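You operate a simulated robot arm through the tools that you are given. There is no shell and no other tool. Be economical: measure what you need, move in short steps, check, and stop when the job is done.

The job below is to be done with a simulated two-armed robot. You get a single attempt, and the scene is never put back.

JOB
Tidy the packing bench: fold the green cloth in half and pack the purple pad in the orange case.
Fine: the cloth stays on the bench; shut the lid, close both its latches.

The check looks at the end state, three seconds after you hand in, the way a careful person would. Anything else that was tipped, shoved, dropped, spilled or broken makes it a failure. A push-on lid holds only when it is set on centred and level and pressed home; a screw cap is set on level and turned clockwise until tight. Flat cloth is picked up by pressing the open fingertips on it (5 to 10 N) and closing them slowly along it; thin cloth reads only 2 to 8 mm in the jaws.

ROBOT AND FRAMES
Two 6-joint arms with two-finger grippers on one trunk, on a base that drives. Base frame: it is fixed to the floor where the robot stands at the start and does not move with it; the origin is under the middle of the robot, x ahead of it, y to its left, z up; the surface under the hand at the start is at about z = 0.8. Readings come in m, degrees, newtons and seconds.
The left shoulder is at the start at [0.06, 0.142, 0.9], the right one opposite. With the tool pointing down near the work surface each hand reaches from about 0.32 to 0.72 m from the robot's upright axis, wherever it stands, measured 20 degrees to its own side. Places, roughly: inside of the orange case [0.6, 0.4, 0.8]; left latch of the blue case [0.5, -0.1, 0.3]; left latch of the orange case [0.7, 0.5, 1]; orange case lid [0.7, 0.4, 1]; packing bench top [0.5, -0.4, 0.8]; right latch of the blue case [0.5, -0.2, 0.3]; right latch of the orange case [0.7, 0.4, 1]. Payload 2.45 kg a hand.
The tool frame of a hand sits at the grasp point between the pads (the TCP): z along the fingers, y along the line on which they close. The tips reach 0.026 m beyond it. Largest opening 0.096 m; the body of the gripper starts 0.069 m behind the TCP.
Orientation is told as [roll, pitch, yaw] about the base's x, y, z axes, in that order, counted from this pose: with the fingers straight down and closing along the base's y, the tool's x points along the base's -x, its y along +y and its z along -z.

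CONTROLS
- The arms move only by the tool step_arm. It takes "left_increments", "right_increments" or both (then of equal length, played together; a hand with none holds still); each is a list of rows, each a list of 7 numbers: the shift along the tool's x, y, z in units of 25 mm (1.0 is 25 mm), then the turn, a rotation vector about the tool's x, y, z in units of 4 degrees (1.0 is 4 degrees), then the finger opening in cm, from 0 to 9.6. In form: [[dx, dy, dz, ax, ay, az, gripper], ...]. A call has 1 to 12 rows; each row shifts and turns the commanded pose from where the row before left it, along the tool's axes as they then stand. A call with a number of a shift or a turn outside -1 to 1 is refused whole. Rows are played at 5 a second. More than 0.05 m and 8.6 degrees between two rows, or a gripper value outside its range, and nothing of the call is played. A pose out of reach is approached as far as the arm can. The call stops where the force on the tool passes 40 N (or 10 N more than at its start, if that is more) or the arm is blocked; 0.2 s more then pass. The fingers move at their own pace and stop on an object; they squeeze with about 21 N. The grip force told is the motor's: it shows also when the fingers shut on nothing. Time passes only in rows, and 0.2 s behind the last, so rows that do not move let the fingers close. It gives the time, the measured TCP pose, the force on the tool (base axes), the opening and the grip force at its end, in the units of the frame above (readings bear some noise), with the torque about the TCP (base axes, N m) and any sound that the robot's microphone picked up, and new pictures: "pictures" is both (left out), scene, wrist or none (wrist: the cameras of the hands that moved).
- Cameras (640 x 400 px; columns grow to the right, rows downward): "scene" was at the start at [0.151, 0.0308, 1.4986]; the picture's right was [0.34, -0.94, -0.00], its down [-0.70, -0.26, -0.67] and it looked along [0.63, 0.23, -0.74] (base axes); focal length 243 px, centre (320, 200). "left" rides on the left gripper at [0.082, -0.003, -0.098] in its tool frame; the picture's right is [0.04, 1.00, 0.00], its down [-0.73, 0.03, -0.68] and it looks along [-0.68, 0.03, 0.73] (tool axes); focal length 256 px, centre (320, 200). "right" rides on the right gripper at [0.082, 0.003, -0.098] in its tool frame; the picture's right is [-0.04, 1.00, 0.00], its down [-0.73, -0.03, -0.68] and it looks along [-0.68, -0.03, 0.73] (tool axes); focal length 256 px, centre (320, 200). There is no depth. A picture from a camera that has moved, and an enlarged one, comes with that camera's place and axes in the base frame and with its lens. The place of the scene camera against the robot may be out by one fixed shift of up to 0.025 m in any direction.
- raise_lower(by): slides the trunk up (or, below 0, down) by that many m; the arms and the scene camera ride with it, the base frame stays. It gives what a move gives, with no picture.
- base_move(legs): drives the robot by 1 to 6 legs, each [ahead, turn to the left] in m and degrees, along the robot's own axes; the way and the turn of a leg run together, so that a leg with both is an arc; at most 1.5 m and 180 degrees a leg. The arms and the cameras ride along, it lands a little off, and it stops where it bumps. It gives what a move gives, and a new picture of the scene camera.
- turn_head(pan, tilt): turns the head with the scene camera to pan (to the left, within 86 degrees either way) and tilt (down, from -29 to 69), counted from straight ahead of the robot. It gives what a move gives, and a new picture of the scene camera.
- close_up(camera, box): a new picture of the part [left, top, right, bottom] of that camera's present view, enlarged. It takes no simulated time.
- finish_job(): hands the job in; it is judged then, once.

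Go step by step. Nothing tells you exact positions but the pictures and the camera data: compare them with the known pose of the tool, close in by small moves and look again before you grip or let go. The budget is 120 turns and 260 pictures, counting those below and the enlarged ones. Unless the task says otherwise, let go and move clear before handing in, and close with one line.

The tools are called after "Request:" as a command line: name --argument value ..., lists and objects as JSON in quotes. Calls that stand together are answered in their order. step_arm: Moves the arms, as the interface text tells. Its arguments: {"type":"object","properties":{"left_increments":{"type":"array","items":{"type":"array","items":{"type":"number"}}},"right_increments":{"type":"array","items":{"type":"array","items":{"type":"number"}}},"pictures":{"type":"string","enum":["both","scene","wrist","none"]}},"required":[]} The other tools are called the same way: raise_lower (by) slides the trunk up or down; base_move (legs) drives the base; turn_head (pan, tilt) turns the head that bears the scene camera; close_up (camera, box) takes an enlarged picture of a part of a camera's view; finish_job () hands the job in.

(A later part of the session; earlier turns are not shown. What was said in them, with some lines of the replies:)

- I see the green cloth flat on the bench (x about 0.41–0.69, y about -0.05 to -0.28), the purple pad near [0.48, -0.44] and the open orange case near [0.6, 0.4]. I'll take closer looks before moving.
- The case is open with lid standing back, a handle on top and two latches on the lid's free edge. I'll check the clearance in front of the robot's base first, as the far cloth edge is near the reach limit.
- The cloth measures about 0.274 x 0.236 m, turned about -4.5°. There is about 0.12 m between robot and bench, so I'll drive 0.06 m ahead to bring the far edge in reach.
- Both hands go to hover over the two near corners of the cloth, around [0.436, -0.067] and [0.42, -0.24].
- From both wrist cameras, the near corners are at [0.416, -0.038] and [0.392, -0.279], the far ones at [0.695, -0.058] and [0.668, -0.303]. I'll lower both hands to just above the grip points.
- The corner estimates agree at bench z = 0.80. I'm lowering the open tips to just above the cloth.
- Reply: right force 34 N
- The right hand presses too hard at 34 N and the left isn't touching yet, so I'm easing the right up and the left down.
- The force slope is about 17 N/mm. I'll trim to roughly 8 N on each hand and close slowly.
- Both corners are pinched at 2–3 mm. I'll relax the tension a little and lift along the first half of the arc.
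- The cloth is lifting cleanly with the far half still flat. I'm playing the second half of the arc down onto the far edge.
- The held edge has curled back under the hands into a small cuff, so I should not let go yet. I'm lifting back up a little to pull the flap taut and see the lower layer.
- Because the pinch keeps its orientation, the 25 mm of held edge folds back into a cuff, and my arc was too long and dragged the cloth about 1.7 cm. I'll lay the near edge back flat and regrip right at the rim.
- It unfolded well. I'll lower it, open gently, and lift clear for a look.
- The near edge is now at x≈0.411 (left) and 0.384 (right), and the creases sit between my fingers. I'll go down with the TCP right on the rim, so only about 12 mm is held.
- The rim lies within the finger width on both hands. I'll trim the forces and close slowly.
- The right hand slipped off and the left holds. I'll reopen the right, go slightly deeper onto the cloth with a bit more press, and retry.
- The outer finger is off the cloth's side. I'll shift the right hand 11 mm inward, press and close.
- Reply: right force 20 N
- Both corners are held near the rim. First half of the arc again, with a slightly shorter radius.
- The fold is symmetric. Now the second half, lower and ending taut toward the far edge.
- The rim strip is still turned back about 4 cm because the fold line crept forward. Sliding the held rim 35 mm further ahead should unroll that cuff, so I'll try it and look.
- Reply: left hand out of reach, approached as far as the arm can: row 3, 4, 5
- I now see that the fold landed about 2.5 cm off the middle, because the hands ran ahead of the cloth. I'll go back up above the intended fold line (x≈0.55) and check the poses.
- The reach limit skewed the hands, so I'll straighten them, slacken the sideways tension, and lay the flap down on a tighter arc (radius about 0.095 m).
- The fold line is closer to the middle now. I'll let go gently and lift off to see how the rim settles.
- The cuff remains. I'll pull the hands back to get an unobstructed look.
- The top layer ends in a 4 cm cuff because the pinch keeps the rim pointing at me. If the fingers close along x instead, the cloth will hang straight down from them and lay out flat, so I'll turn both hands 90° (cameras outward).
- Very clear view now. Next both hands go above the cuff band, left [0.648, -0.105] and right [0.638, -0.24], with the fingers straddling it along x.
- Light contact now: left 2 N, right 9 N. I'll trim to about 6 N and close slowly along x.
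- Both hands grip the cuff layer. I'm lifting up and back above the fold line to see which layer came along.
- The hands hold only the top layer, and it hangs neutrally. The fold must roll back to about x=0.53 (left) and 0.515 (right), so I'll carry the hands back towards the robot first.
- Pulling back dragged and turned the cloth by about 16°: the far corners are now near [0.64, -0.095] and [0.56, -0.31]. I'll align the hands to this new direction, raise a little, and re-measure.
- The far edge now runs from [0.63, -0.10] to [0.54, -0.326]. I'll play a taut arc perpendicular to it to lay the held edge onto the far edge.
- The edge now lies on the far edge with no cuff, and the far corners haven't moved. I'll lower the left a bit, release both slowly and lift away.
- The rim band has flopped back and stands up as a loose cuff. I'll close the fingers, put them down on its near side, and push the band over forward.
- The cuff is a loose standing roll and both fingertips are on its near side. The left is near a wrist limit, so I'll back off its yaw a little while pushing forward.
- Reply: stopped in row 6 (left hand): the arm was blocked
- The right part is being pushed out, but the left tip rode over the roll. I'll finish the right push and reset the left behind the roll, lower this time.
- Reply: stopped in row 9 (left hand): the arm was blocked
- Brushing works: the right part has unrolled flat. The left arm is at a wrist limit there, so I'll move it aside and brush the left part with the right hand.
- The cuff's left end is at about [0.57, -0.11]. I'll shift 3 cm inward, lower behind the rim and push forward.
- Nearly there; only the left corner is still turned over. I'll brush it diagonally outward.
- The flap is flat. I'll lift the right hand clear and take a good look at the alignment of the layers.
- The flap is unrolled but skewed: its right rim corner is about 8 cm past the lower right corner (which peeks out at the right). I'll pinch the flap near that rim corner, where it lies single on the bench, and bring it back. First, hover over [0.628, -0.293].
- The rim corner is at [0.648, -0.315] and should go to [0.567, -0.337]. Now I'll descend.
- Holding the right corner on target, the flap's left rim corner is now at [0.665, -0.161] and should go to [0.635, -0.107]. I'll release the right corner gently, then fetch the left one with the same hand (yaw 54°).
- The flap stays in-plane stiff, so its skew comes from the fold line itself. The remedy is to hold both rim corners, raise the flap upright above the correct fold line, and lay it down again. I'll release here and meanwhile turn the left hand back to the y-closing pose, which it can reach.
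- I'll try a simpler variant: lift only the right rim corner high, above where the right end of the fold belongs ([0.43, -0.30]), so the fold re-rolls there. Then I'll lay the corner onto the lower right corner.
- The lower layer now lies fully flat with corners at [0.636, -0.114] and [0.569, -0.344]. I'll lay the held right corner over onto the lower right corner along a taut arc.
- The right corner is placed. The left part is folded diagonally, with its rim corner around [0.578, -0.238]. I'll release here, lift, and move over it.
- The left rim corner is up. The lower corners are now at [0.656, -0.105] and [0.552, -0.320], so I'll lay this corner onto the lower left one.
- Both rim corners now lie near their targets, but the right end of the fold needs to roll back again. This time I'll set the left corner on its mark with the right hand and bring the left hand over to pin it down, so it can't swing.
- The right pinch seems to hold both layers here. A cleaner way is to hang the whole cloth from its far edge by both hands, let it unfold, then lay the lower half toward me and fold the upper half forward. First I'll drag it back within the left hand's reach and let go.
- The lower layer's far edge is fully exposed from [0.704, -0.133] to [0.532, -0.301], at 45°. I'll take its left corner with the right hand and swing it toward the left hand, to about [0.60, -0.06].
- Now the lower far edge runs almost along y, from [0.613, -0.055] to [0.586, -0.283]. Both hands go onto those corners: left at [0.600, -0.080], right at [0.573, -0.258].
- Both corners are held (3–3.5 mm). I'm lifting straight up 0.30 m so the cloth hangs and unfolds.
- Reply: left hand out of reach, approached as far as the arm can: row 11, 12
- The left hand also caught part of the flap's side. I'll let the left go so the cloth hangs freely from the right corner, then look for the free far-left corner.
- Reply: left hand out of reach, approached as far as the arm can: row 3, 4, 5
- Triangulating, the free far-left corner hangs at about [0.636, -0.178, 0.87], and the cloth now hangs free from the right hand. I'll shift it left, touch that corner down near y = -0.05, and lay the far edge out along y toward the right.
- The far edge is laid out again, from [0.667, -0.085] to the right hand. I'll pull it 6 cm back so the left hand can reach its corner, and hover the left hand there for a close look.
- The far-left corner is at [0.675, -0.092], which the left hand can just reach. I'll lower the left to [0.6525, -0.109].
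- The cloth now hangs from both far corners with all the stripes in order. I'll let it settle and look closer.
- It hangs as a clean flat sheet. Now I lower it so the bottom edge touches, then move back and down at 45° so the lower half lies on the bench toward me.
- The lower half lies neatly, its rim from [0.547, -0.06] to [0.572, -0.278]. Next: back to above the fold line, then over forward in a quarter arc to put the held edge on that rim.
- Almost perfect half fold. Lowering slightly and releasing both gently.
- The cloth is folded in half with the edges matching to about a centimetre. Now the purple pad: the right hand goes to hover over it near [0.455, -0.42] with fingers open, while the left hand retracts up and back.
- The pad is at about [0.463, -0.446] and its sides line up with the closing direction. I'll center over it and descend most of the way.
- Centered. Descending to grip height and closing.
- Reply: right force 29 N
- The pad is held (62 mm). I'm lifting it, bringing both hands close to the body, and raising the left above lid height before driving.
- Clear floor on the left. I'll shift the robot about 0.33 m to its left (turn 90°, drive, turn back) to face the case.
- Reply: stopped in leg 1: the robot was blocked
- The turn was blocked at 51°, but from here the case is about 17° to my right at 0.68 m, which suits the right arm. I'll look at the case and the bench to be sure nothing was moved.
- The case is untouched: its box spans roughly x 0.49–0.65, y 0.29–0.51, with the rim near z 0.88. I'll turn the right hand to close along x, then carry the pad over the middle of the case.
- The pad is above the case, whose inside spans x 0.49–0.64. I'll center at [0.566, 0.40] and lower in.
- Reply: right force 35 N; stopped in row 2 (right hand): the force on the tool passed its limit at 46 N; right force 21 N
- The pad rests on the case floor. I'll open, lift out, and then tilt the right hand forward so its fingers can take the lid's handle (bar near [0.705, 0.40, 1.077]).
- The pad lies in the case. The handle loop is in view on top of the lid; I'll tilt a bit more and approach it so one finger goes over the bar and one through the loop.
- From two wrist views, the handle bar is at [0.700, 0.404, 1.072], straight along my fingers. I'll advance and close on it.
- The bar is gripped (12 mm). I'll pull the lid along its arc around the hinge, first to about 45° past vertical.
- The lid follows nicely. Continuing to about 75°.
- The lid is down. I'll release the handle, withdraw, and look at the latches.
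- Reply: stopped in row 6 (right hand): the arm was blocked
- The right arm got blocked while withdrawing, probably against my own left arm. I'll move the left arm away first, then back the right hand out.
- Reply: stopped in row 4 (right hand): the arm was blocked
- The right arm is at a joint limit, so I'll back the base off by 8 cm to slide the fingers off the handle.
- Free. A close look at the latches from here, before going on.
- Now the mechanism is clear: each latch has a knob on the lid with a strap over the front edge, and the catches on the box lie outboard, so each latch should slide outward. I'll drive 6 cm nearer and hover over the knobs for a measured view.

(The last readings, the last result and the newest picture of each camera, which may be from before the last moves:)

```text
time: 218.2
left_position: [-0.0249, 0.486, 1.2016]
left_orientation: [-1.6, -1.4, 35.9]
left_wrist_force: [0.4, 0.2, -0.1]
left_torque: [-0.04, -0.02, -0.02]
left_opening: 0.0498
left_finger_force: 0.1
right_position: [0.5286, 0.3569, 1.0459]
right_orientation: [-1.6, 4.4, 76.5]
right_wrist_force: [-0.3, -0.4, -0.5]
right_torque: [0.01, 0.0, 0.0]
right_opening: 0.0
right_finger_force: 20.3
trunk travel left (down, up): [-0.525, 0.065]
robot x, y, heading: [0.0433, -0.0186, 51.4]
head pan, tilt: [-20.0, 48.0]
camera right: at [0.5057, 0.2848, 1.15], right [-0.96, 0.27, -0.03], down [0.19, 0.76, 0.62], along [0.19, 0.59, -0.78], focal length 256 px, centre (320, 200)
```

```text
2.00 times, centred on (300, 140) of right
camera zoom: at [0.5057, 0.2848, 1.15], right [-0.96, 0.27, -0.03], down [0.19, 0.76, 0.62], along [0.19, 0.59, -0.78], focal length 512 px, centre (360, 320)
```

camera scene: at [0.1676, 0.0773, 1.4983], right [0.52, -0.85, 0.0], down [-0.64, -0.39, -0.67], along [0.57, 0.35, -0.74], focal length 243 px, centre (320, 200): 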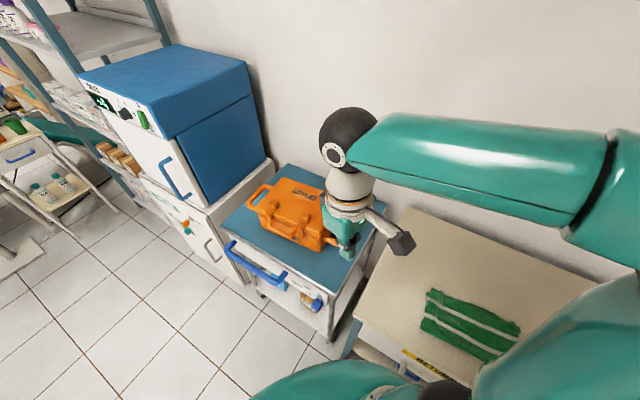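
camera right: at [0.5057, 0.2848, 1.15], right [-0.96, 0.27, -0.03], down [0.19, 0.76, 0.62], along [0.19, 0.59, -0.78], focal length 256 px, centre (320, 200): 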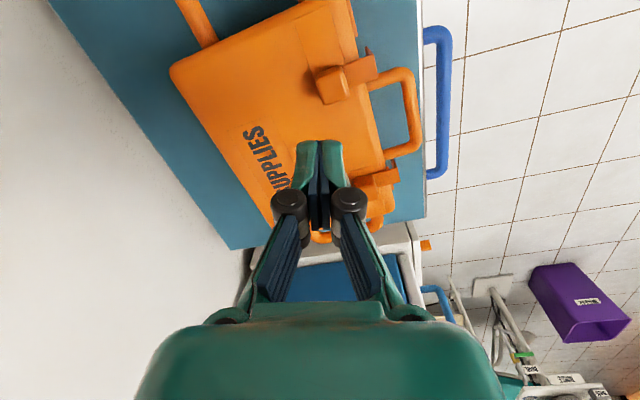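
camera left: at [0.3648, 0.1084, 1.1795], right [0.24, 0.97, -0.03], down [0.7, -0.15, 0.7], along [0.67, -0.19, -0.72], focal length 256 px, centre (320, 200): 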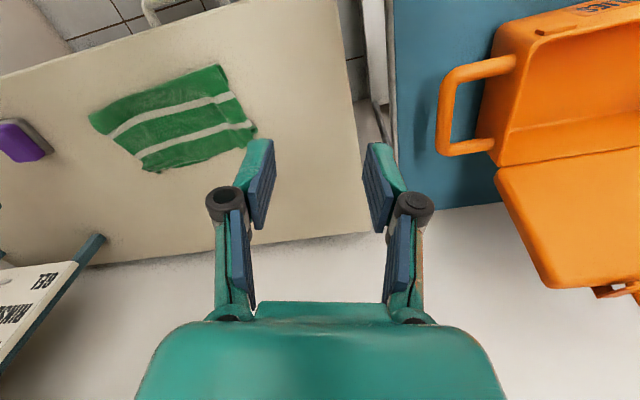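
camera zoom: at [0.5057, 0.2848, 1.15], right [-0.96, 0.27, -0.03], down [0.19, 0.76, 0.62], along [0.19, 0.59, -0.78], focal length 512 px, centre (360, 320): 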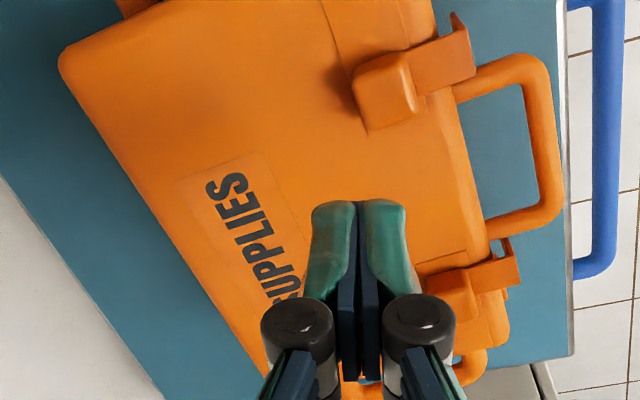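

Knob tops: right [0.518, 0.338], left [0.511, 0.447], at z about 0.93. Their recessed tracks run outboard. I'll bring the closed fingertips down on the inboard side of the right knob.

Request:
step_arm --right_increments '[[-0.77, 0.74, 0, 0, 0, 0, 0], [0, 0, 0.9, 0, 0, 0, 0], [0, 0, 0.9, 0, 0, 0, 0], [0, 0, 0.9, 0, 0, 0, 0], [0, 0, 0.9, 0, 0, 0, 0]]' --pictures "wrist"

Request:
step_arm --right_increments '[[0, 0, 0.2, 0, 0, 0, 0], [0, 0, 0.1, 0, 0, 0, 0]]' --pictures "none"

Request:
close_up --camera "right" --box '[200, 40, 440, 220]'

```text
time: 219.4
left_position: [-0.0242, 0.4858, 1.2016]
left_orientation: [-1.7, -1.4, 35.9]
left_wrist_force: [-0.1, 0.6, 0.2]
left_torque: [-0.03, 0.01, -0.01]
left_opening: 0.05
left_finger_force: 0.1
right_position: [0.5148, 0.373, 0.9522]
right_orientation: [-1.6, 4.3, 76.4]
right_wrist_force: [-0.3, -0.5, 0.7]
right_torque: [-0.03, 0.04, -0.02]
right_opening: 0.0001
right_finger_force: 21.8
trunk travel left (down, up): [-0.525, 0.065]
robot x, y, heading: [0.0435, -0.0173, 51.2]
head pan, tilt: [-20.0, 48.0]
camera right: at [0.4922, 0.3005, 1.0578], right [-0.96, 0.27, -0.03], down [0.19, 0.76, 0.62], along [0.19, 0.59, -0.78], focal length 256 px, centre (320, 200)
```

right: 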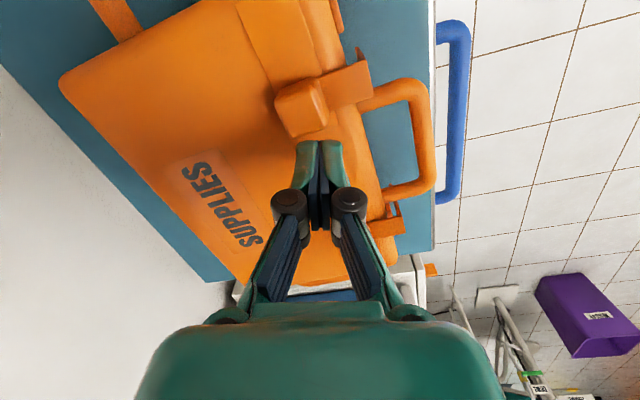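

```text
time: 220.0
left_position: [-0.0243, 0.486, 1.2022]
left_orientation: [-1.5, -1.4, 35.9]
left_wrist_force: [-0.3, -0.3, 0.1]
left_torque: [-0.02, 0.03, 0.01]
left_opening: 0.0499
left_finger_force: 0.1
right_position: [0.5141, 0.3718, 0.9459]
right_orientation: [-1.6, 4.5, 76.4]
right_wrist_force: [-0.6, -0.4, -0.2]
right_torque: [0.01, 0.02, -0.04]
right_opening: 0.0
right_finger_force: 21.1
trunk travel left (down, up): [-0.525, 0.065]
robot x, y, heading: [0.045, -0.0183, 51.1]
head pan, tilt: [-20.0, 48.0]
```

```text
2.22 times, centred on (320, 130) of right
camera zoom: at [0.4914, 0.2997, 1.0493], right [-0.96, 0.27, -0.03], down [0.19, 0.76, 0.62], along [0.19, 0.59, -0.78], focal length 569 px, centre (320, 356)
```

zoom: 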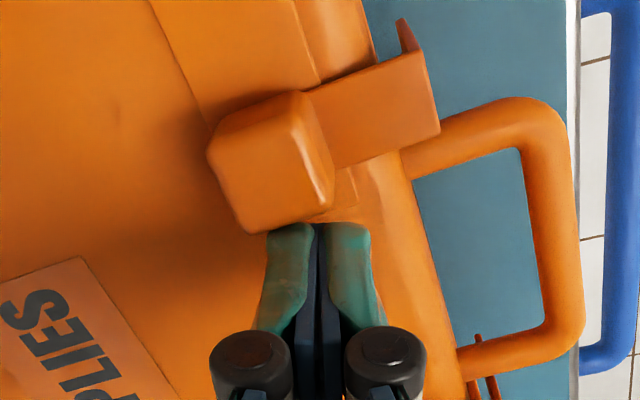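

The fingertips stand right against the inboard face of the right knob, and the strap's hook points outboard. I'll push outboard along the lid edge.

Request:
step_arm --right_increments '[[0, 0, 0.15, 0, 0, 0, 0], [0.19, -0.06, 0, 0, 0, 0, 0], [0.19, -0.06, 0, 0, 0, 0, 0], [0.19, -0.06, 0, 0, 0, 0, 0], [0.19, -0.06, 0, 0, 0, 0, 0], [0.19, -0.06, 0, 0, 0, 0, 0], [0.19, -0.06, 0, 0, 0, 0, 0]]' --pictures "none"

Request:
close_up --camera "right" --box '[200, 20, 440, 220]'

```text
time: 221.6
left_position: [-0.0243, 0.4856, 1.2011]
left_orientation: [-1.7, -1.4, 35.9]
left_wrist_force: [0.3, -0.5, 0.1]
left_torque: [-0.01, 0.03, -0.03]
left_opening: 0.05
left_finger_force: 0.1
right_position: [0.5167, 0.3408, 0.9445]
right_orientation: [-1.7, 4.2, 76.4]
right_wrist_force: [-0.7, 4.7, 1.3]
right_torque: [0.08, 0.03, 0.01]
right_opening: 0.0
right_finger_force: 21.8
trunk travel left (down, up): [-0.525, 0.065]
robot x, y, heading: [0.038, -0.0193, 51.3]
head pan, tilt: [-20.0, 48.0]
```

```text
2.00 times, centred on (320, 120) of right
camera zoom: at [0.4928, 0.2698, 1.0494], right [-0.96, 0.27, -0.03], down [0.19, 0.76, 0.62], along [0.19, 0.59, -0.78], focal length 512 px, centre (320, 360)
```

zoom: 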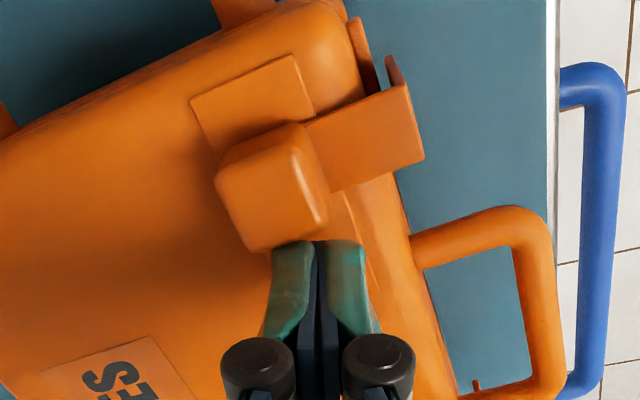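

It slides. Continuing until it clicks or stops.

Request:
step_arm --right_increments '[[0.19, -0.06, 0, 0, 0, 0, 0], [0.19, -0.06, 0, 0, 0, 0, 0], [0.15, -0.05, 0, 0, 0, 0, 0], [0.15, -0.05, 0, 0, 0, 0, 0]]' --pictures "none"

Request:
step_arm --right_increments '[[0.12, -0.04, 0, 0, 0, 0, 0], [0.12, -0.04, 0, 0, 0, 0, 0], [0.12, -0.04, 0, 0, 0, 0, 0], [0.12, -0.04, 0, 0, 0, 0, 0]]' --pictures "none"

Request:
close_up --camera "right" --box '[200, 20, 440, 220]'

```text
time: 222.6
left_position: [-0.0248, 0.4841, 1.2026]
left_orientation: [-1.5, -1.4, 36.0]
left_wrist_force: [0.0, -0.1, 0.1]
left_torque: [0.0, -0.04, 0.04]
left_opening: 0.0501
left_finger_force: 0.1
right_position: [0.5169, 0.3223, 0.9471]
right_orientation: [-1.6, 4.3, 76.4]
right_wrist_force: [-0.3, 3.9, -0.2]
right_torque: [0.07, 0.03, 0.03]
right_opening: 0.0002
right_finger_force: 20.9
trunk travel left (down, up): [-0.525, 0.065]
robot x, y, heading: [0.0439, -0.0204, 51.1]
head pan, tilt: [-20.0, 48.0]
```

```text
time: 223.6
left_position: [-0.0262, 0.4857, 1.2033]
left_orientation: [-1.6, -1.5, 35.9]
left_wrist_force: [-0.7, -0.4, -0.1]
left_torque: [-0.03, 0.02, -0.01]
left_opening: 0.0496
left_finger_force: 0.0
right_position: [0.5195, 0.3109, 0.9476]
right_orientation: [-1.8, 4.4, 76.4]
right_wrist_force: [-2.4, 5.1, 1.4]
right_torque: [0.07, 0.02, 0.04]
right_opening: 0.0
right_finger_force: 20.7
trunk travel left (down, up): [-0.525, 0.065]
robot x, y, heading: [0.0433, -0.0217, 51.0]
head pan, tilt: [-20.0, 48.0]
```

```text
2.00 times, centred on (320, 120) of right
camera zoom: at [0.4956, 0.239, 1.0515], right [-0.96, 0.27, -0.03], down [0.19, 0.76, 0.62], along [0.19, 0.59, -0.78], focal length 512 px, centre (320, 360)
```

zoom: 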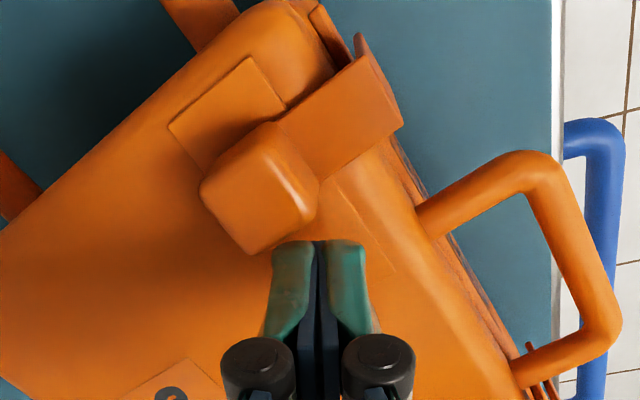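

The latch slid about 3.5 cm, but near its end the whole case began to turn on the cart. I'll lift off and re-measure before finishing it without a net push.

Request:
step_arm --right_increments '[[-0.2, 0.07, 0, 0, 0, 0, 0], [0, 0, -0.8, 0, 0, 0, 0], [0, 0, -0.9, 0, 0, 0, 0], [0, 0, -0.9, 0, 0, 0, 0], [0, 0, -0.9, 0, 0, 0, 0], [0, 0.6, -0.5, 0, 0, 0, 0]]' --pictures "wrist"

Request:
close_up --camera "right" --box '[160, 40, 460, 260]'

```text
time: 225.0
left_position: [-0.0248, 0.4866, 1.2025]
left_orientation: [-1.6, -1.4, 36.0]
left_wrist_force: [-0.2, -1.2, -0.3]
left_torque: [0.0, 0.01, -0.02]
left_opening: 0.0501
left_finger_force: 0.0
right_position: [0.5016, 0.3272, 1.0478]
right_orientation: [-1.7, 4.3, 76.4]
right_wrist_force: [0.7, 1.3, 0.4]
right_torque: [-0.03, -0.01, 0.03]
right_opening: 0.0001
right_finger_force: 20.9
trunk travel left (down, up): [-0.525, 0.065]
robot x, y, heading: [0.0448, -0.0133, 51.2]
head pan, tilt: [-20.0, 48.0]
camera right: at [0.4783, 0.2548, 1.1522], right [-0.96, 0.27, -0.03], down [0.19, 0.76, 0.62], along [0.19, 0.59, -0.78], focal length 256 px, centre (320, 200)
```

right: 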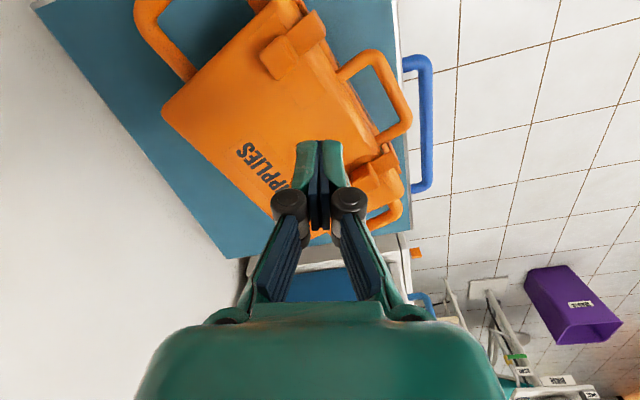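

```text
1.82 times, centred on (310, 150) of right
camera zoom: at [0.4783, 0.2548, 1.1522], right [-0.96, 0.27, -0.03], down [0.19, 0.76, 0.62], along [0.19, 0.59, -0.78], focal length 465 px, centre (338, 291)
```

zoom: 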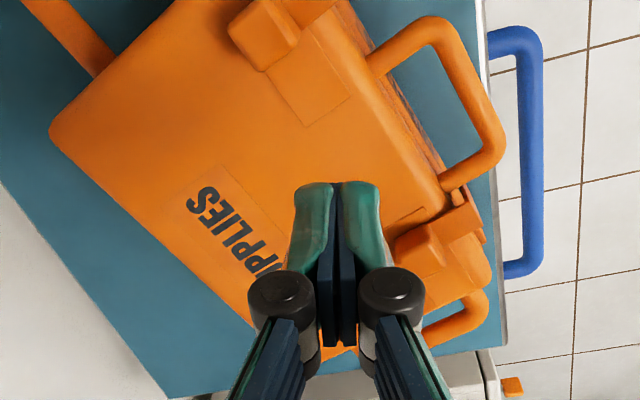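

The case has turned about 20°; the knobs are now at [0.525, 0.279] and [0.477, 0.41]. Pushing the left knob outboard will also turn the case back, so I'll do that next.

Request:
step_arm --right_increments '[[-0.76, 0.38, 0, 0, 0, 0, 0], [-0.76, 0.38, 0, 0, 0, 0, 0], [-0.75, 0.39, 0, 0, 0, 0, 0], [0, 0, 0.9, 0, 0, 0, 0], [0, 0, 0.9, 0, 0, 0, 0], [0, 0, 0.9, 0, 0, 0, 0], [0, 0, 0.9, 0, 0, 0, 0], [0, 0, 0.5, 0, 0, 0, 0]]' --pictures "wrist"

Request:
step_arm --right_increments '[[-0.167, 0.11, 0, 0, 0, 0, 0], [-0.167, 0.11, 0, 0, 0, 0, 0], [-0.167, 0.11, 0, 0, 0, 0, 0], [-0.167, 0.11, 0, 0, 0, 0, 0], [-0.167, 0.11, 0, 0, 0, 0, 0], [-0.167, 0.11, 0, 0, 0, 0, 0], [-0.167, 0.11, 0, 0, 0, 0, 0]]' --pictures "wrist"

```text
time: 226.8
left_position: [-0.0256, 0.4855, 1.2023]
left_orientation: [-1.6, -1.4, 35.9]
left_wrist_force: [-0.6, 1.1, 0.2]
left_torque: [0.01, 0.03, -0.03]
left_opening: 0.0499
left_finger_force: 0.0
right_position: [0.4886, 0.3809, 0.9395]
right_orientation: [-1.6, 4.2, 76.3]
right_wrist_force: [-0.2, -0.6, -0.8]
right_torque: [0.0, 0.0, 0.0]
right_opening: 0.0
right_finger_force: 20.7
trunk travel left (down, up): [-0.525, 0.065]
robot x, y, heading: [0.043, -0.0171, 51.1]
head pan, tilt: [-20.0, 48.0]
camera right: at [0.4653, 0.309, 1.043], right [-0.96, 0.27, -0.03], down [0.19, 0.76, 0.62], along [0.19, 0.59, -0.78], focal length 256 px, centre (320, 200)
```

right: 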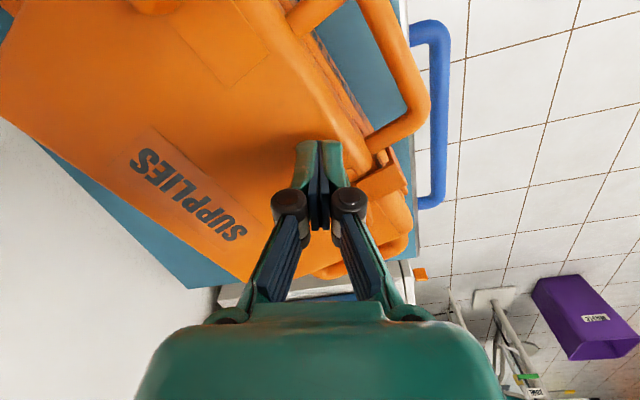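

```text
time: 228.4
left_position: [-0.0251, 0.4859, 1.2021]
left_orientation: [-1.6, -1.4, 35.8]
left_wrist_force: [-0.1, 0.4, 0.2]
left_torque: [0.0, 0.01, 0.01]
left_opening: 0.05
left_finger_force: 0.1
right_position: [0.477, 0.416, 0.9383]
right_orientation: [-1.7, 4.3, 76.4]
right_wrist_force: [0.2, 0.4, -0.2]
right_torque: [0.02, 0.01, 0.01]
right_opening: 0.0
right_finger_force: 20.3
trunk travel left (down, up): [-0.525, 0.065]
robot x, y, heading: [0.0423, -0.0187, 51.1]
head pan, tilt: [-20.0, 48.0]
camera right: at [0.4532, 0.3428, 1.0412], right [-0.96, 0.27, -0.03], down [0.19, 0.76, 0.62], along [0.19, 0.59, -0.78], focal length 256 px, centre (320, 200)
```

right: 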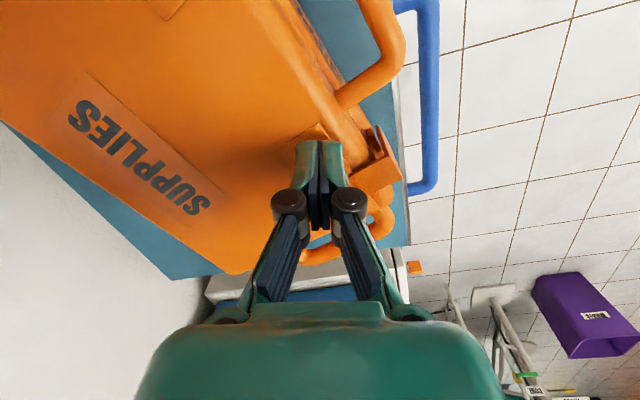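

The left latch is sliding too, with its strap now clear of the handle leg. Pushing on in small steps.

Request:
step_arm --right_increments '[[-0.15, 0.1, 0, 0, 0, 0, 0], [-0.15, 0.1, 0, 0, 0, 0, 0], [-0.12, 0.08, 0, 0, 0, 0, 0]]' --pictures "none"

Request:
step_arm --right_increments '[[-0.12, 0.08, 0, 0, 0, 0, 0], [-0.12, 0.08, 0, 0, 0, 0, 0], [-0.12, 0.08, 0, 0, 0, 0, 0]]' --pictures "wrist"

Request:
close_up --camera "right" --box '[260, 80, 440, 240]'

```text
time: 229.2
left_position: [-0.0247, 0.4851, 1.2039]
left_orientation: [-1.5, -1.5, 35.9]
left_wrist_force: [0.1, -0.3, -0.6]
left_torque: [0.0, 0.02, 0.02]
left_opening: 0.0499
left_finger_force: 0.0
right_position: [0.4743, 0.4248, 0.9352]
right_orientation: [-1.7, 4.3, 76.4]
right_wrist_force: [0.3, -5.2, 2.8]
right_torque: [-0.02, 0.0, 0.0]
right_opening: 0.0
right_finger_force: 20.8
trunk travel left (down, up): [-0.525, 0.065]
robot x, y, heading: [0.0442, -0.0197, 51.3]
head pan, tilt: [-20.0, 48.0]
```

```text
time: 230.0
left_position: [-0.0248, 0.4856, 1.2038]
left_orientation: [-1.5, -1.4, 35.9]
left_wrist_force: [-0.5, 0.0, 0.5]
left_torque: [0.0, 0.04, 0.0]
left_opening: 0.05
left_finger_force: 0.0
right_position: [0.4689, 0.4364, 0.9353]
right_orientation: [-1.7, 4.3, 76.4]
right_wrist_force: [0.4, -6.6, 3.5]
right_torque: [0.02, 0.03, 0.03]
right_opening: 0.0002
right_finger_force: 21.1
trunk travel left (down, up): [-0.525, 0.065]
robot x, y, heading: [0.044, -0.0182, 51.3]
head pan, tilt: [-20.0, 48.0]
camera right: at [0.4455, 0.3639, 1.0392], right [-0.96, 0.27, -0.03], down [0.19, 0.76, 0.62], along [0.19, 0.59, -0.78], focal length 256 px, centre (320, 200)
```

right: 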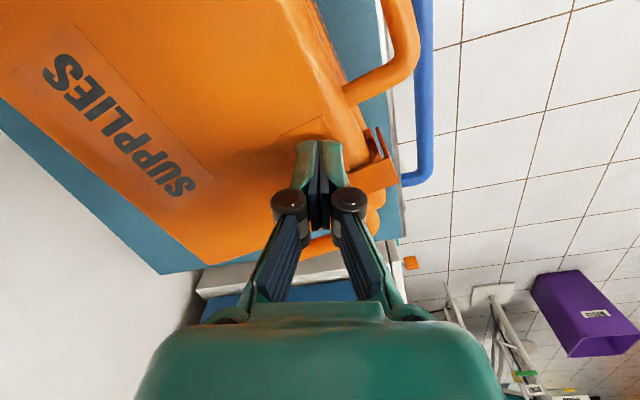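

```text
2.50 times, centred on (350, 160) of right
camera zoom: at [0.4455, 0.3639, 1.0392], right [-0.96, 0.27, -0.03], down [0.19, 0.76, 0.62], along [0.19, 0.59, -0.78], focal length 640 px, centre (245, 300)
```

zoom: 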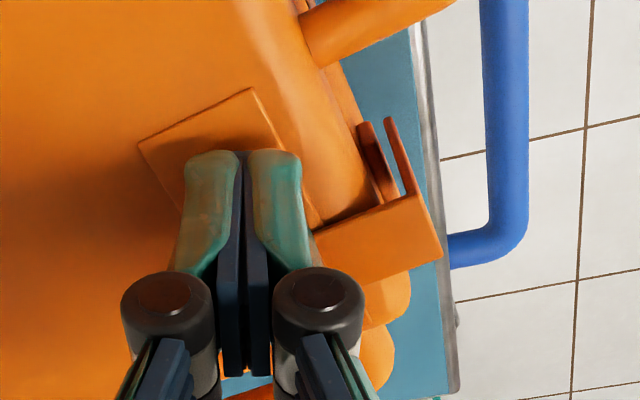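

Left latch still slides freely (now about 4 cm). Continuing in small steps to its stop.

Request:
step_arm --right_increments '[[-0.12, 0.08, 0, 0, 0, 0, 0], [-0.12, 0.08, 0, 0, 0, 0, 0], [-0.12, 0.08, 0, 0, 0, 0, 0]]' --pictures "none"

Request:
step_arm --right_increments '[[-0.12, 0.08, 0, 0, 0, 0, 0], [-0.12, 0.08, 0, 0, 0, 0, 0]]' --pictures "none"

Request:
close_up --camera "right" --box '[200, 40, 440, 240]'

```text
time: 230.8
left_position: [-0.0247, 0.4853, 1.203]
left_orientation: [-1.5, -1.4, 36.0]
left_wrist_force: [0.3, -1.3, -0.2]
left_torque: [-0.01, 0.0, 0.01]
left_opening: 0.0497
left_finger_force: 0.1
right_position: [0.4651, 0.4452, 0.9344]
right_orientation: [-1.7, 4.2, 76.5]
right_wrist_force: [1.1, -6.0, 4.0]
right_torque: [0.0, 0.01, 0.05]
right_opening: 0.0
right_finger_force: 20.8
trunk travel left (down, up): [-0.525, 0.065]
robot x, y, heading: [0.044, -0.0126, 51.2]
head pan, tilt: [-20.0, 48.0]
```

```text
time: 231.4
left_position: [-0.0254, 0.4853, 1.2032]
left_orientation: [-1.5, -1.3, 36.0]
left_wrist_force: [0.3, -0.5, 0.0]
left_torque: [0.01, 0.05, 0.0]
left_opening: 0.0499
left_finger_force: 0.1
right_position: [0.4622, 0.4517, 0.9323]
right_orientation: [-1.6, 4.3, 76.4]
right_wrist_force: [-0.1, -4.3, 2.2]
right_torque: [0.02, 0.05, 0.06]
right_opening: 0.0
right_finger_force: 20.8
trunk travel left (down, up): [-0.525, 0.065]
robot x, y, heading: [0.0414, -0.0179, 51.2]
head pan, tilt: [-20.0, 48.0]
```

```text
2.00 times, centred on (320, 140) of right
camera zoom: at [0.4391, 0.3804, 1.0376], right [-0.96, 0.27, -0.03], down [0.19, 0.76, 0.62], along [0.19, 0.59, -0.78], focal length 512 px, centre (320, 320)
```

zoom: 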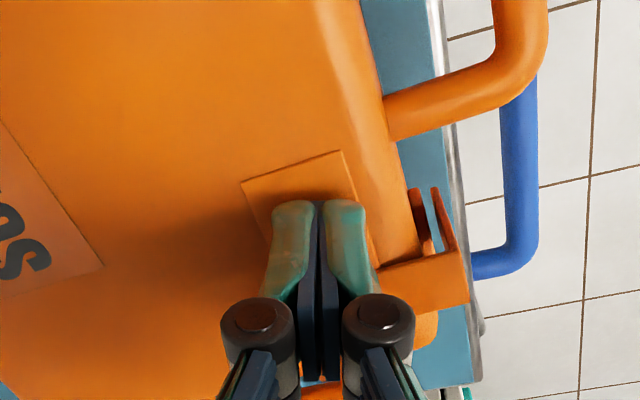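

The left latch is at its stop (4 cm out) and the case has turned back straight. The right one still needs about 1.5–2 cm. I'll lift and look for the right knob.

Request:
step_arm --right_increments '[[0.15, -0.1, 0, 0, 0, 0, 0], [0, 0, -0.9, 0, 0, 0, 0], [0, 0, -0.9, 0, 0, 0, 0], [0.9, 0, -0.9, 0, 0, 0, 0], [0.9, 0, -0.9, 0, 0, 0, 0], [0.9, 0, -0.5, 0, 0, 0, 0], [0.9, 0, 0, 0, 0, 0, 0]]' --pictures "none"

Request:
close_up --camera "right" --box '[180, 20, 460, 260]'

```text
time: 233.0
left_position: [-0.0251, 0.4849, 1.2034]
left_orientation: [-1.5, -1.4, 36.0]
left_wrist_force: [0.2, 0.6, 0.2]
left_torque: [0.01, -0.01, 0.0]
left_opening: 0.0499
left_finger_force: 0.2
right_position: [0.4418, 0.3688, 1.0423]
right_orientation: [-1.6, 4.3, 76.5]
right_wrist_force: [0.8, 0.2, 0.7]
right_torque: [0.02, -0.01, 0.01]
right_opening: 0.0
right_finger_force: 20.9
trunk travel left (down, up): [-0.525, 0.065]
robot x, y, heading: [0.0418, -0.0179, 51.3]
head pan, tilt: [-20.0, 48.0]
```

```text
1.67 times, centred on (320, 140) of right
camera zoom: at [0.4179, 0.297, 1.1474], right [-0.96, 0.27, -0.03], down [0.19, 0.76, 0.62], along [0.19, 0.59, -0.78], focal length 427 px, centre (320, 300)
```

zoom: 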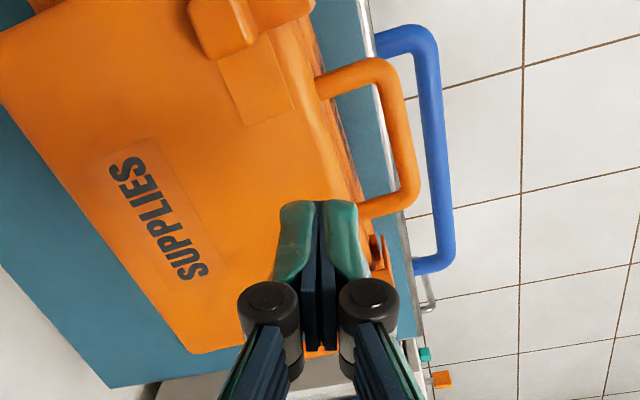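

The right knob is at [0.472, 0.305]. Going down on its inboard side again and pushing outboard along [0.10, -0.995].

Request:
step_arm --right_increments '[[0.38, -0.65, 0, 0, 0, 0, 0], [0.38, -0.64, 0, 0, 0, 0, 0], [0, 0, 0.9, 0, 0, 0, 0], [0, 0, 0.9, 0, 0, 0, 0], [0, 0, 0.9, 0, 0, 0, 0], [0, 0, 0.9, 0, 0, 0, 0], [0, 0, 0.55, 0, 0, 0, 0]]' --pictures "none"

Request:
step_arm --right_increments '[[0.142, -0.049, 0, 0, 0, 0, 0], [0.142, -0.049, 0, 0, 0, 0, 0], [0.142, -0.049, 0, 0, 0, 0, 0], [0.142, -0.049, 0, 0, 0, 0, 0], [0.142, -0.049, 0, 0, 0, 0, 0], [0.142, -0.049, 0, 0, 0, 0, 0], [0.142, -0.049, 0, 0, 0, 0, 0]]' --pictures "none"

Request:
close_up --camera "right" --box '[200, 20, 440, 240]'

```text
time: 234.6
left_position: [-0.0234, 0.4844, 1.2032]
left_orientation: [-1.5, -1.4, 35.9]
left_wrist_force: [0.3, -0.1, -0.2]
left_torque: [-0.01, 0.0, -0.02]
left_opening: 0.0501
left_finger_force: 0.1
right_position: [0.4699, 0.3357, 0.9413]
right_orientation: [-1.6, 4.3, 76.4]
right_wrist_force: [-0.2, -0.3, 0.2]
right_torque: [0.01, 0.03, 0.0]
right_opening: 0.0002
right_finger_force: 21.3
trunk travel left (down, up): [-0.525, 0.065]
robot x, y, heading: [0.0448, -0.0172, 51.2]
head pan, tilt: [-20.0, 48.0]
```

```text
time: 236.2
left_position: [-0.025, 0.4856, 1.2022]
left_orientation: [-1.7, -1.5, 35.9]
left_wrist_force: [-0.1, -0.1, 0.2]
left_torque: [0.02, -0.01, 0.02]
left_opening: 0.05
left_finger_force: 0.0
right_position: [0.473, 0.3096, 0.9451]
right_orientation: [-1.7, 4.3, 76.4]
right_wrist_force: [-0.5, 5.1, -0.8]
right_torque: [0.12, 0.05, 0.03]
right_opening: 0.0
right_finger_force: 20.6
trunk travel left (down, up): [-0.525, 0.065]
robot x, y, heading: [0.0439, -0.0172, 51.2]
head pan, tilt: [-20.0, 48.0]
```

```text
1.82 times, centred on (320, 130) of right
camera zoom: at [0.449, 0.238, 1.048], right [-0.96, 0.27, -0.03], down [0.19, 0.76, 0.62], along [0.19, 0.59, -0.78], focal length 465 px, centre (320, 327)
```

zoom: 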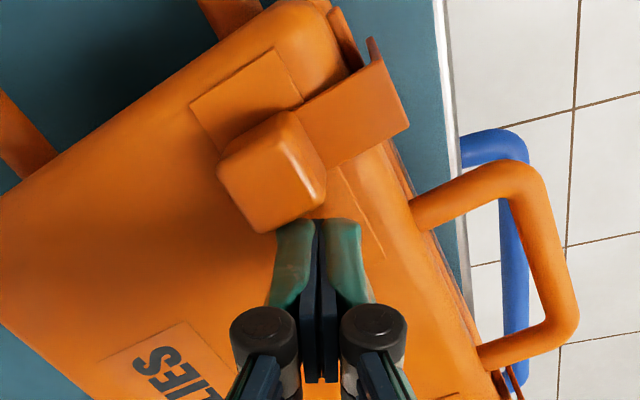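

The right latch is stuck at about 2.4 cm while the case turns. The left one slid home while my fingertips pressed lightly on the lid, so I'll press down on the lid next to the right knob and push again.

Request:
step_arm --right_increments '[[-0.1, 0.05, 0, 0, 0, 0, 0], [0, 0, 0.2, 0, 0, 0, 0], [0, 0, 0.15, 0, 0, 0, 0]]' --pictures "none"

Request:
step_arm --right_increments '[[0, 0, 0.1, 0, 0, 0, 0], [0, 0, 0.08, 0, 0, 0, 0]]' --pictures "none"

Request:
close_up --camera "scene" --box '[230, 150, 390, 270]'

```text
time: 237.0
left_position: [-0.025, 0.4864, 1.2034]
left_orientation: [-1.6, -1.4, 35.9]
left_wrist_force: [-0.2, -1.2, -0.1]
left_torque: [0.01, -0.02, 0.01]
left_opening: 0.0501
left_finger_force: 0.0
right_position: [0.4726, 0.3119, 0.9354]
right_orientation: [-1.6, 4.3, 76.3]
right_wrist_force: [-0.4, -0.8, 0.0]
right_torque: [-0.01, 0.0, 0.0]
right_opening: 0.0
right_finger_force: 21.0
trunk travel left (down, up): [-0.525, 0.065]
robot x, y, heading: [0.0491, -0.0156, 51.0]
head pan, tilt: [-20.0, 48.0]
```

```text
time: 237.6
left_position: [-0.0253, 0.485, 1.2031]
left_orientation: [-1.5, -1.4, 36.0]
left_wrist_force: [0.5, 0.0, 0.0]
left_torque: [0.01, 0.01, -0.03]
left_opening: 0.05
left_finger_force: 0.1
right_position: [0.4709, 0.3119, 0.9302]
right_orientation: [-1.7, 4.3, 76.4]
right_wrist_force: [-0.9, 0.4, -0.7]
right_torque: [0.02, -0.01, -0.03]
right_opening: 0.0
right_finger_force: 20.9
trunk travel left (down, up): [-0.525, 0.065]
robot x, y, heading: [0.0443, -0.0183, 51.4]
head pan, tilt: [-20.0, 48.0]
```

```text
3.33 times, centred on (310, 210) of scene
camera zoom: at [0.1659, 0.075, 1.4986], right [0.52, -0.85, 0.0], down [-0.64, -0.39, -0.67], along [0.57, 0.35, -0.74], focal length 810 px, centre (353, 167)
```

zoom: 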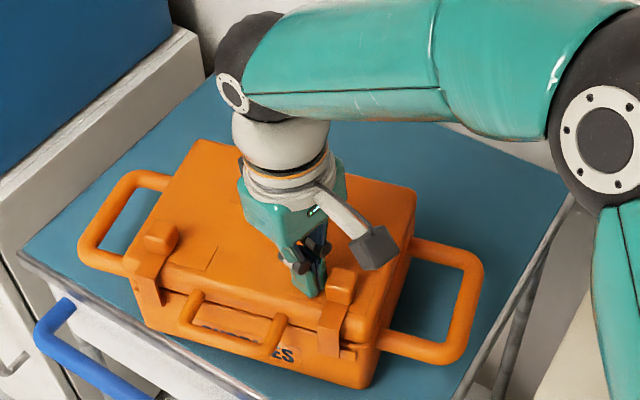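

The left latch sits over its catch; the right one lacks about 1.2 cm. My earlier push was high on the knob and probably made it bind, so I'll push again from this lower position.

Request:
step_arm --right_increments '[[0.1, -0.05, 0.1, 0, 0, 0, 0], [0.134, -0.068, 0, 0, 0, 0, 0], [0.134, -0.068, 0, 0, 0, 0, 0], [0.134, -0.068, 0, 0, 0, 0, 0], [0.134, -0.068, 0, 0, 0, 0, 0], [0.134, -0.068, 0, 0, 0, 0, 0], [0.134, -0.068, 0, 0, 0, 0, 0]]' --pictures "none"

Request:
close_up --camera "scene" --box '[230, 150, 390, 270]'

Request:
close_up --camera "right" --box '[200, 20, 440, 240]'

```text
time: 239.2
left_position: [-0.0247, 0.4865, 1.2018]
left_orientation: [-1.7, -1.4, 36.0]
left_wrist_force: [-1.1, 0.9, -0.4]
left_torque: [-0.01, 0.03, 0.03]
left_opening: 0.0497
left_finger_force: 0.0
right_position: [0.4783, 0.2868, 0.9285]
right_orientation: [-1.7, 4.4, 76.4]
right_wrist_force: [-1.6, 5.6, 2.8]
right_torque: [0.11, 0.01, 0.02]
right_opening: 0.0001
right_finger_force: 20.7
trunk travel left (down, up): [-0.525, 0.065]
robot x, y, heading: [0.0432, -0.0163, 51.3]
head pan, tilt: [-20.0, 48.0]
```

```text
3.33 times, centred on (310, 210) of scene
camera zoom: at [0.1655, 0.0757, 1.4985], right [0.52, -0.85, 0.0], down [-0.64, -0.39, -0.67], along [0.57, 0.35, -0.74], focal length 810 px, centre (353, 167)
```

zoom: 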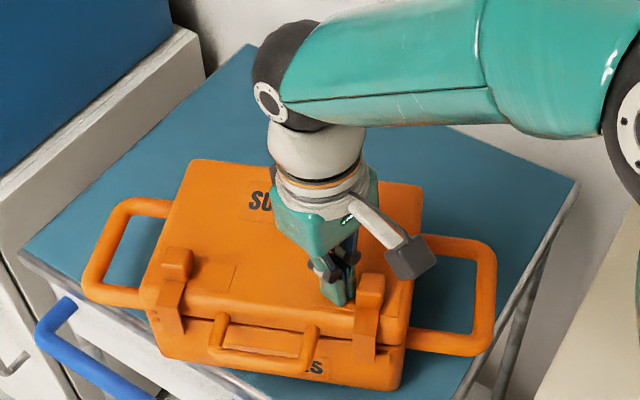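

```text
1.82 times, centred on (320, 130) of right
camera zoom: at [0.4545, 0.2145, 1.0333], right [-0.96, 0.27, -0.03], down [0.19, 0.76, 0.62], along [0.19, 0.59, -0.78], focal length 465 px, centre (320, 327)
```

zoom: 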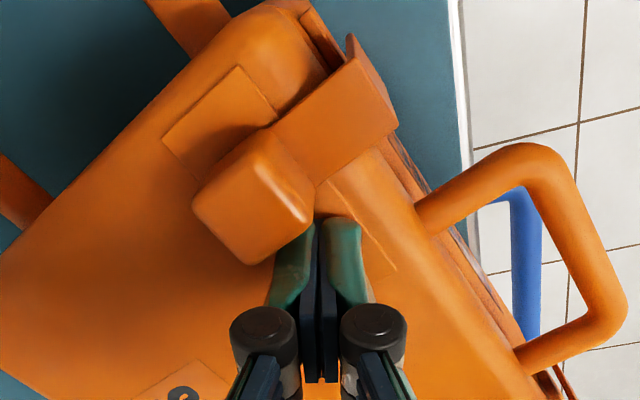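

Now the right strap is nearly symmetric with the left one (about 5 mm short). One more short push along the present lid edge direction.

Request:
step_arm --right_increments '[[0.117, -0.093, 0, 0, 0, 0, 0], [0.117, -0.093, 0, 0, 0, 0, 0], [0.117, -0.093, 0, 0, 0, 0, 0], [0.117, -0.093, 0, 0, 0, 0, 0], [0.117, -0.093, 0, 0, 0, 0, 0]]' --pictures "none"

Request:
close_up --camera "scene" --box '[240, 170, 370, 270]'

Request:
close_up --camera "right" --box '[200, 20, 440, 240]'

```text
time: 240.4
left_position: [-0.0254, 0.4862, 1.2028]
left_orientation: [-1.6, -1.5, 35.8]
left_wrist_force: [0.6, -0.2, 0.1]
left_torque: [0.0, 0.02, 0.01]
left_opening: 0.0501
left_finger_force: 0.0
right_position: [0.4851, 0.2699, 0.9306]
right_orientation: [-1.6, 4.2, 76.4]
right_wrist_force: [-1.1, 6.5, 0.6]
right_torque: [0.12, 0.07, 0.04]
right_opening: 0.0
right_finger_force: 21.3
trunk travel left (down, up): [-0.525, 0.065]
robot x, y, heading: [0.0441, -0.0152, 51.4]
head pan, tilt: [-20.0, 48.0]
```

```text
4.00 times, centred on (305, 220) of scene
camera zoom: at [0.1657, 0.0757, 1.4986], right [0.52, -0.85, 0.0], down [-0.64, -0.39, -0.67], along [0.57, 0.35, -0.74], focal length 972 px, centre (380, 120)
```

zoom: 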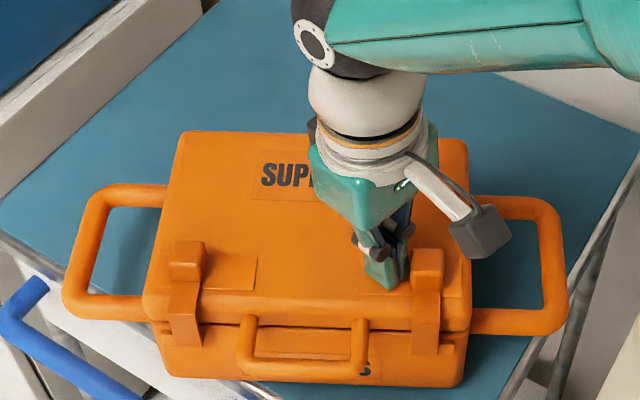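

```text
1.82 times, centred on (320, 130) of right
camera zoom: at [0.4617, 0.1975, 1.0349], right [-0.96, 0.27, -0.03], down [0.19, 0.76, 0.62], along [0.19, 0.59, -0.78], focal length 465 px, centre (320, 327)
```

zoom: 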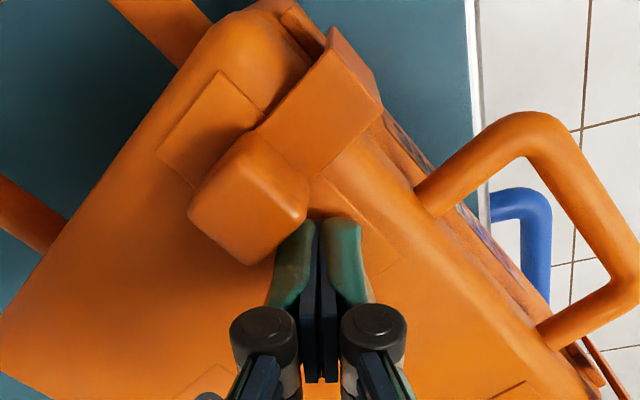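

From straight ahead both straps now sit symmetrically over their catches. One last push on the right will show whether that is really the end stop.

Request:
step_arm --right_increments '[[0.111, -0.1, 0, 0, 0, 0, 0], [0.111, -0.1, 0, 0, 0, 0, 0], [0.111, -0.1, 0, 0, 0, 0, 0], [0.111, -0.1, 0, 0, 0, 0, 0]]' --pictures "none"

Request:
close_up --camera "scene" --box '[240, 170, 370, 270]'

Request:
step_arm --right_increments '[[-0.2, 0.15, 0, 0, 0, 0, 0], [0, 0, -0.9, 0, 0, 0, 0], [0, 0, -1, 0, 0, 0, 0], [0, 0, -1, 0, 0, 0, 0], [0, 0, -1, 0, 0, 0, 0], [0.8, 0.5, -1, 0, 0, 0, 0], [0.8, 0.8, 0, 0, 0, 0, 0], [0.8, 0.8, 0, 0, 0, 0, 0], [0.8, 0.8, 0, 0, 0, 0, 0]]' --pictures "none"

Request:
close_up --camera "scene" --box '[240, 170, 370, 270]'

```text
time: 241.4
left_position: [-0.0246, 0.4863, 1.2035]
left_orientation: [-1.6, -1.4, 35.9]
left_wrist_force: [-0.6, -0.4, -0.1]
left_torque: [0.01, 0.0, -0.02]
left_opening: 0.0499
left_finger_force: 0.1
right_position: [0.4931, 0.2566, 0.9321]
right_orientation: [-1.7, 4.3, 76.4]
right_wrist_force: [-2.5, 5.7, 1.8]
right_torque: [0.1, 0.04, 0.03]
right_opening: 0.0
right_finger_force: 21.3
trunk travel left (down, up): [-0.525, 0.065]
robot x, y, heading: [0.0458, -0.0176, 51.4]
head pan, tilt: [-20.0, 48.0]
```

```text
4.00 times, centred on (305, 220) of scene
camera zoom: at [0.1654, 0.0757, 1.4986], right [0.52, -0.85, 0.0], down [-0.64, -0.39, -0.67], along [0.57, 0.35, -0.74], focal length 972 px, centre (380, 120)
```

zoom: 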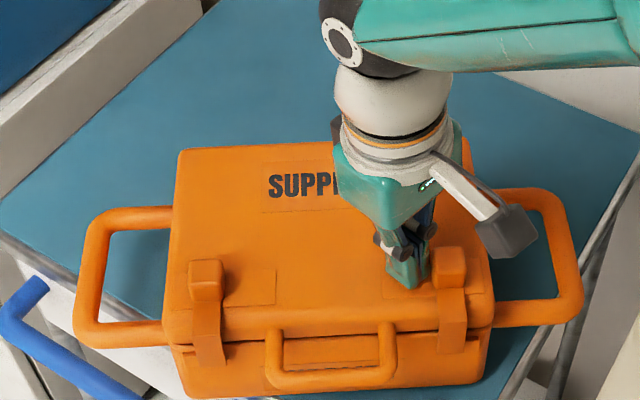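

```text
time: 243.4
left_position: [-0.0253, 0.4842, 1.2038]
left_orientation: [-1.6, -1.5, 35.9]
left_wrist_force: [0.3, -0.5, 1.0]
left_torque: [0.0, 0.02, 0.03]
left_opening: 0.0501
left_finger_force: 0.0
right_position: [0.3996, 0.2106, 1.0585]
right_orientation: [-1.7, 4.3, 76.4]
right_wrist_force: [0.1, 0.1, -0.8]
right_torque: [0.0, -0.02, 0.0]
right_opening: 0.0001
right_finger_force: 21.2
trunk travel left (down, up): [-0.525, 0.065]
robot x, y, heading: [0.0445, -0.0172, 51.5]
head pan, tilt: [-20.0, 48.0]
```

```text
4.00 times, centred on (305, 220) of scene
camera zoom: at [0.1653, 0.0743, 1.4987], right [0.52, -0.85, 0.0], down [-0.64, -0.39, -0.67], along [0.57, 0.35, -0.74], focal length 972 px, centre (380, 120)
5 turns are left
```

zoom: 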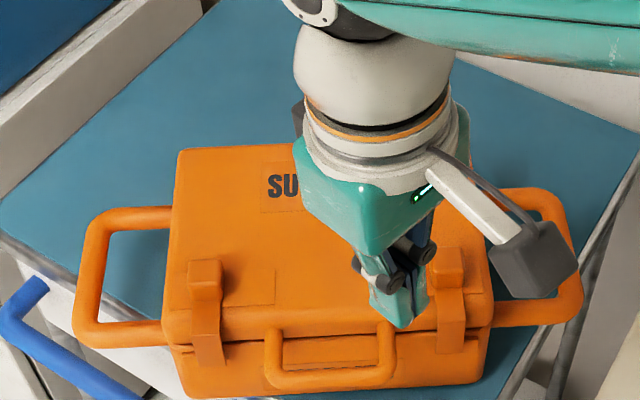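

Both straps kept the same symmetric position while the case moved, so both latches are at their stops and the lid is shut. I'll move the right arm clear and take a final look.

Request:
step_arm --right_increments '[[1, 0.3, -0.8, 0, 0, 0, 0], [1, 0.3, -0.8, 0, 0, 0, 0], [1, 0.3, -0.4, 0, 0, 0, 0], [1, 0.3, 0, 0, 0, 0, 0], [1, 0, 0, 0, 0, 0, 0], [1, 0, 0, 0, 0, 0, 0]]' --pictures "scene"

Request:
close_up --camera "scene" --box '[220, 150, 380, 280]'

```text
time: 244.8
left_position: [-0.0253, 0.4839, 1.203]
left_orientation: [-1.5, -1.5, 35.9]
left_wrist_force: [0.4, 0.0, 0.3]
left_torque: [0.01, -0.02, 0.05]
left_opening: 0.0499
left_finger_force: 0.0
right_position: [0.3363, 0.0772, 1.1182]
right_orientation: [-1.6, 4.2, 76.4]
right_wrist_force: [0.6, 1.2, 0.1]
right_torque: [0.04, 0.01, -0.01]
right_opening: 0.0
right_finger_force: 21.8
trunk travel left (down, up): [-0.525, 0.065]
robot x, y, heading: [0.0451, -0.0183, 51.4]
head pan, tilt: [-20.0, 48.0]
camera scene: at [0.1654, 0.0737, 1.4987], right [0.52, -0.85, 0.0], down [-0.64, -0.39, -0.67], along [0.57, 0.35, -0.74], focal length 243 px, centre (320, 200)
```

scene: 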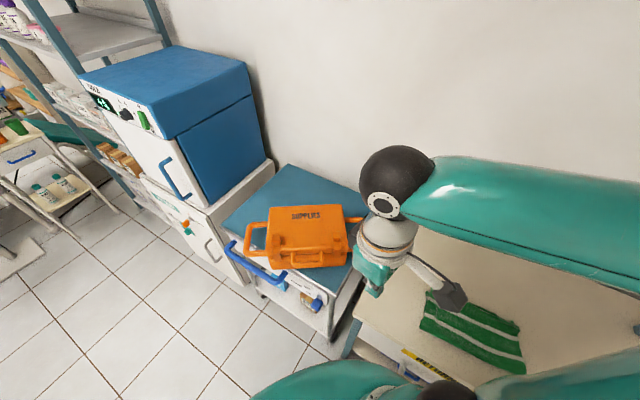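

```text
3.08 times, centred on (300, 215) of scene
camera zoom: at [0.1654, 0.0737, 1.4987], right [0.52, -0.85, 0.0], down [-0.64, -0.39, -0.67], along [0.57, 0.35, -0.74], focal length 748 px, centre (382, 154)
4 turns are left
```

zoom: 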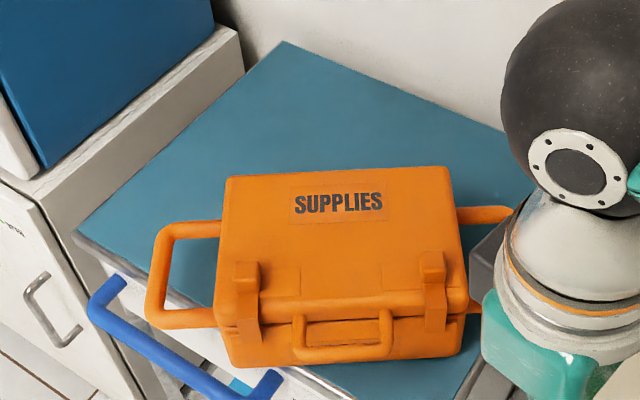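

The pad is in the case, the lid is shut with both straps slid out to their stops, and the folded cloth is lying on the bench. Both arms are clear. One front corner of the case sticks out slightly past the cart's edge, but the case is stable. I'm handing in.

Request:
finish_job

```text
The job is handed in.
```

I've handed the job in: the green cloth is folded in half on the bench, and the purple pad is inside the orange case with the lid shut and both latches slid to what look like their stops. I heard no click from either latch. The case was turned and shifted on its cart while I closed it, and one front corner now sticks out slightly past the cart's edge.
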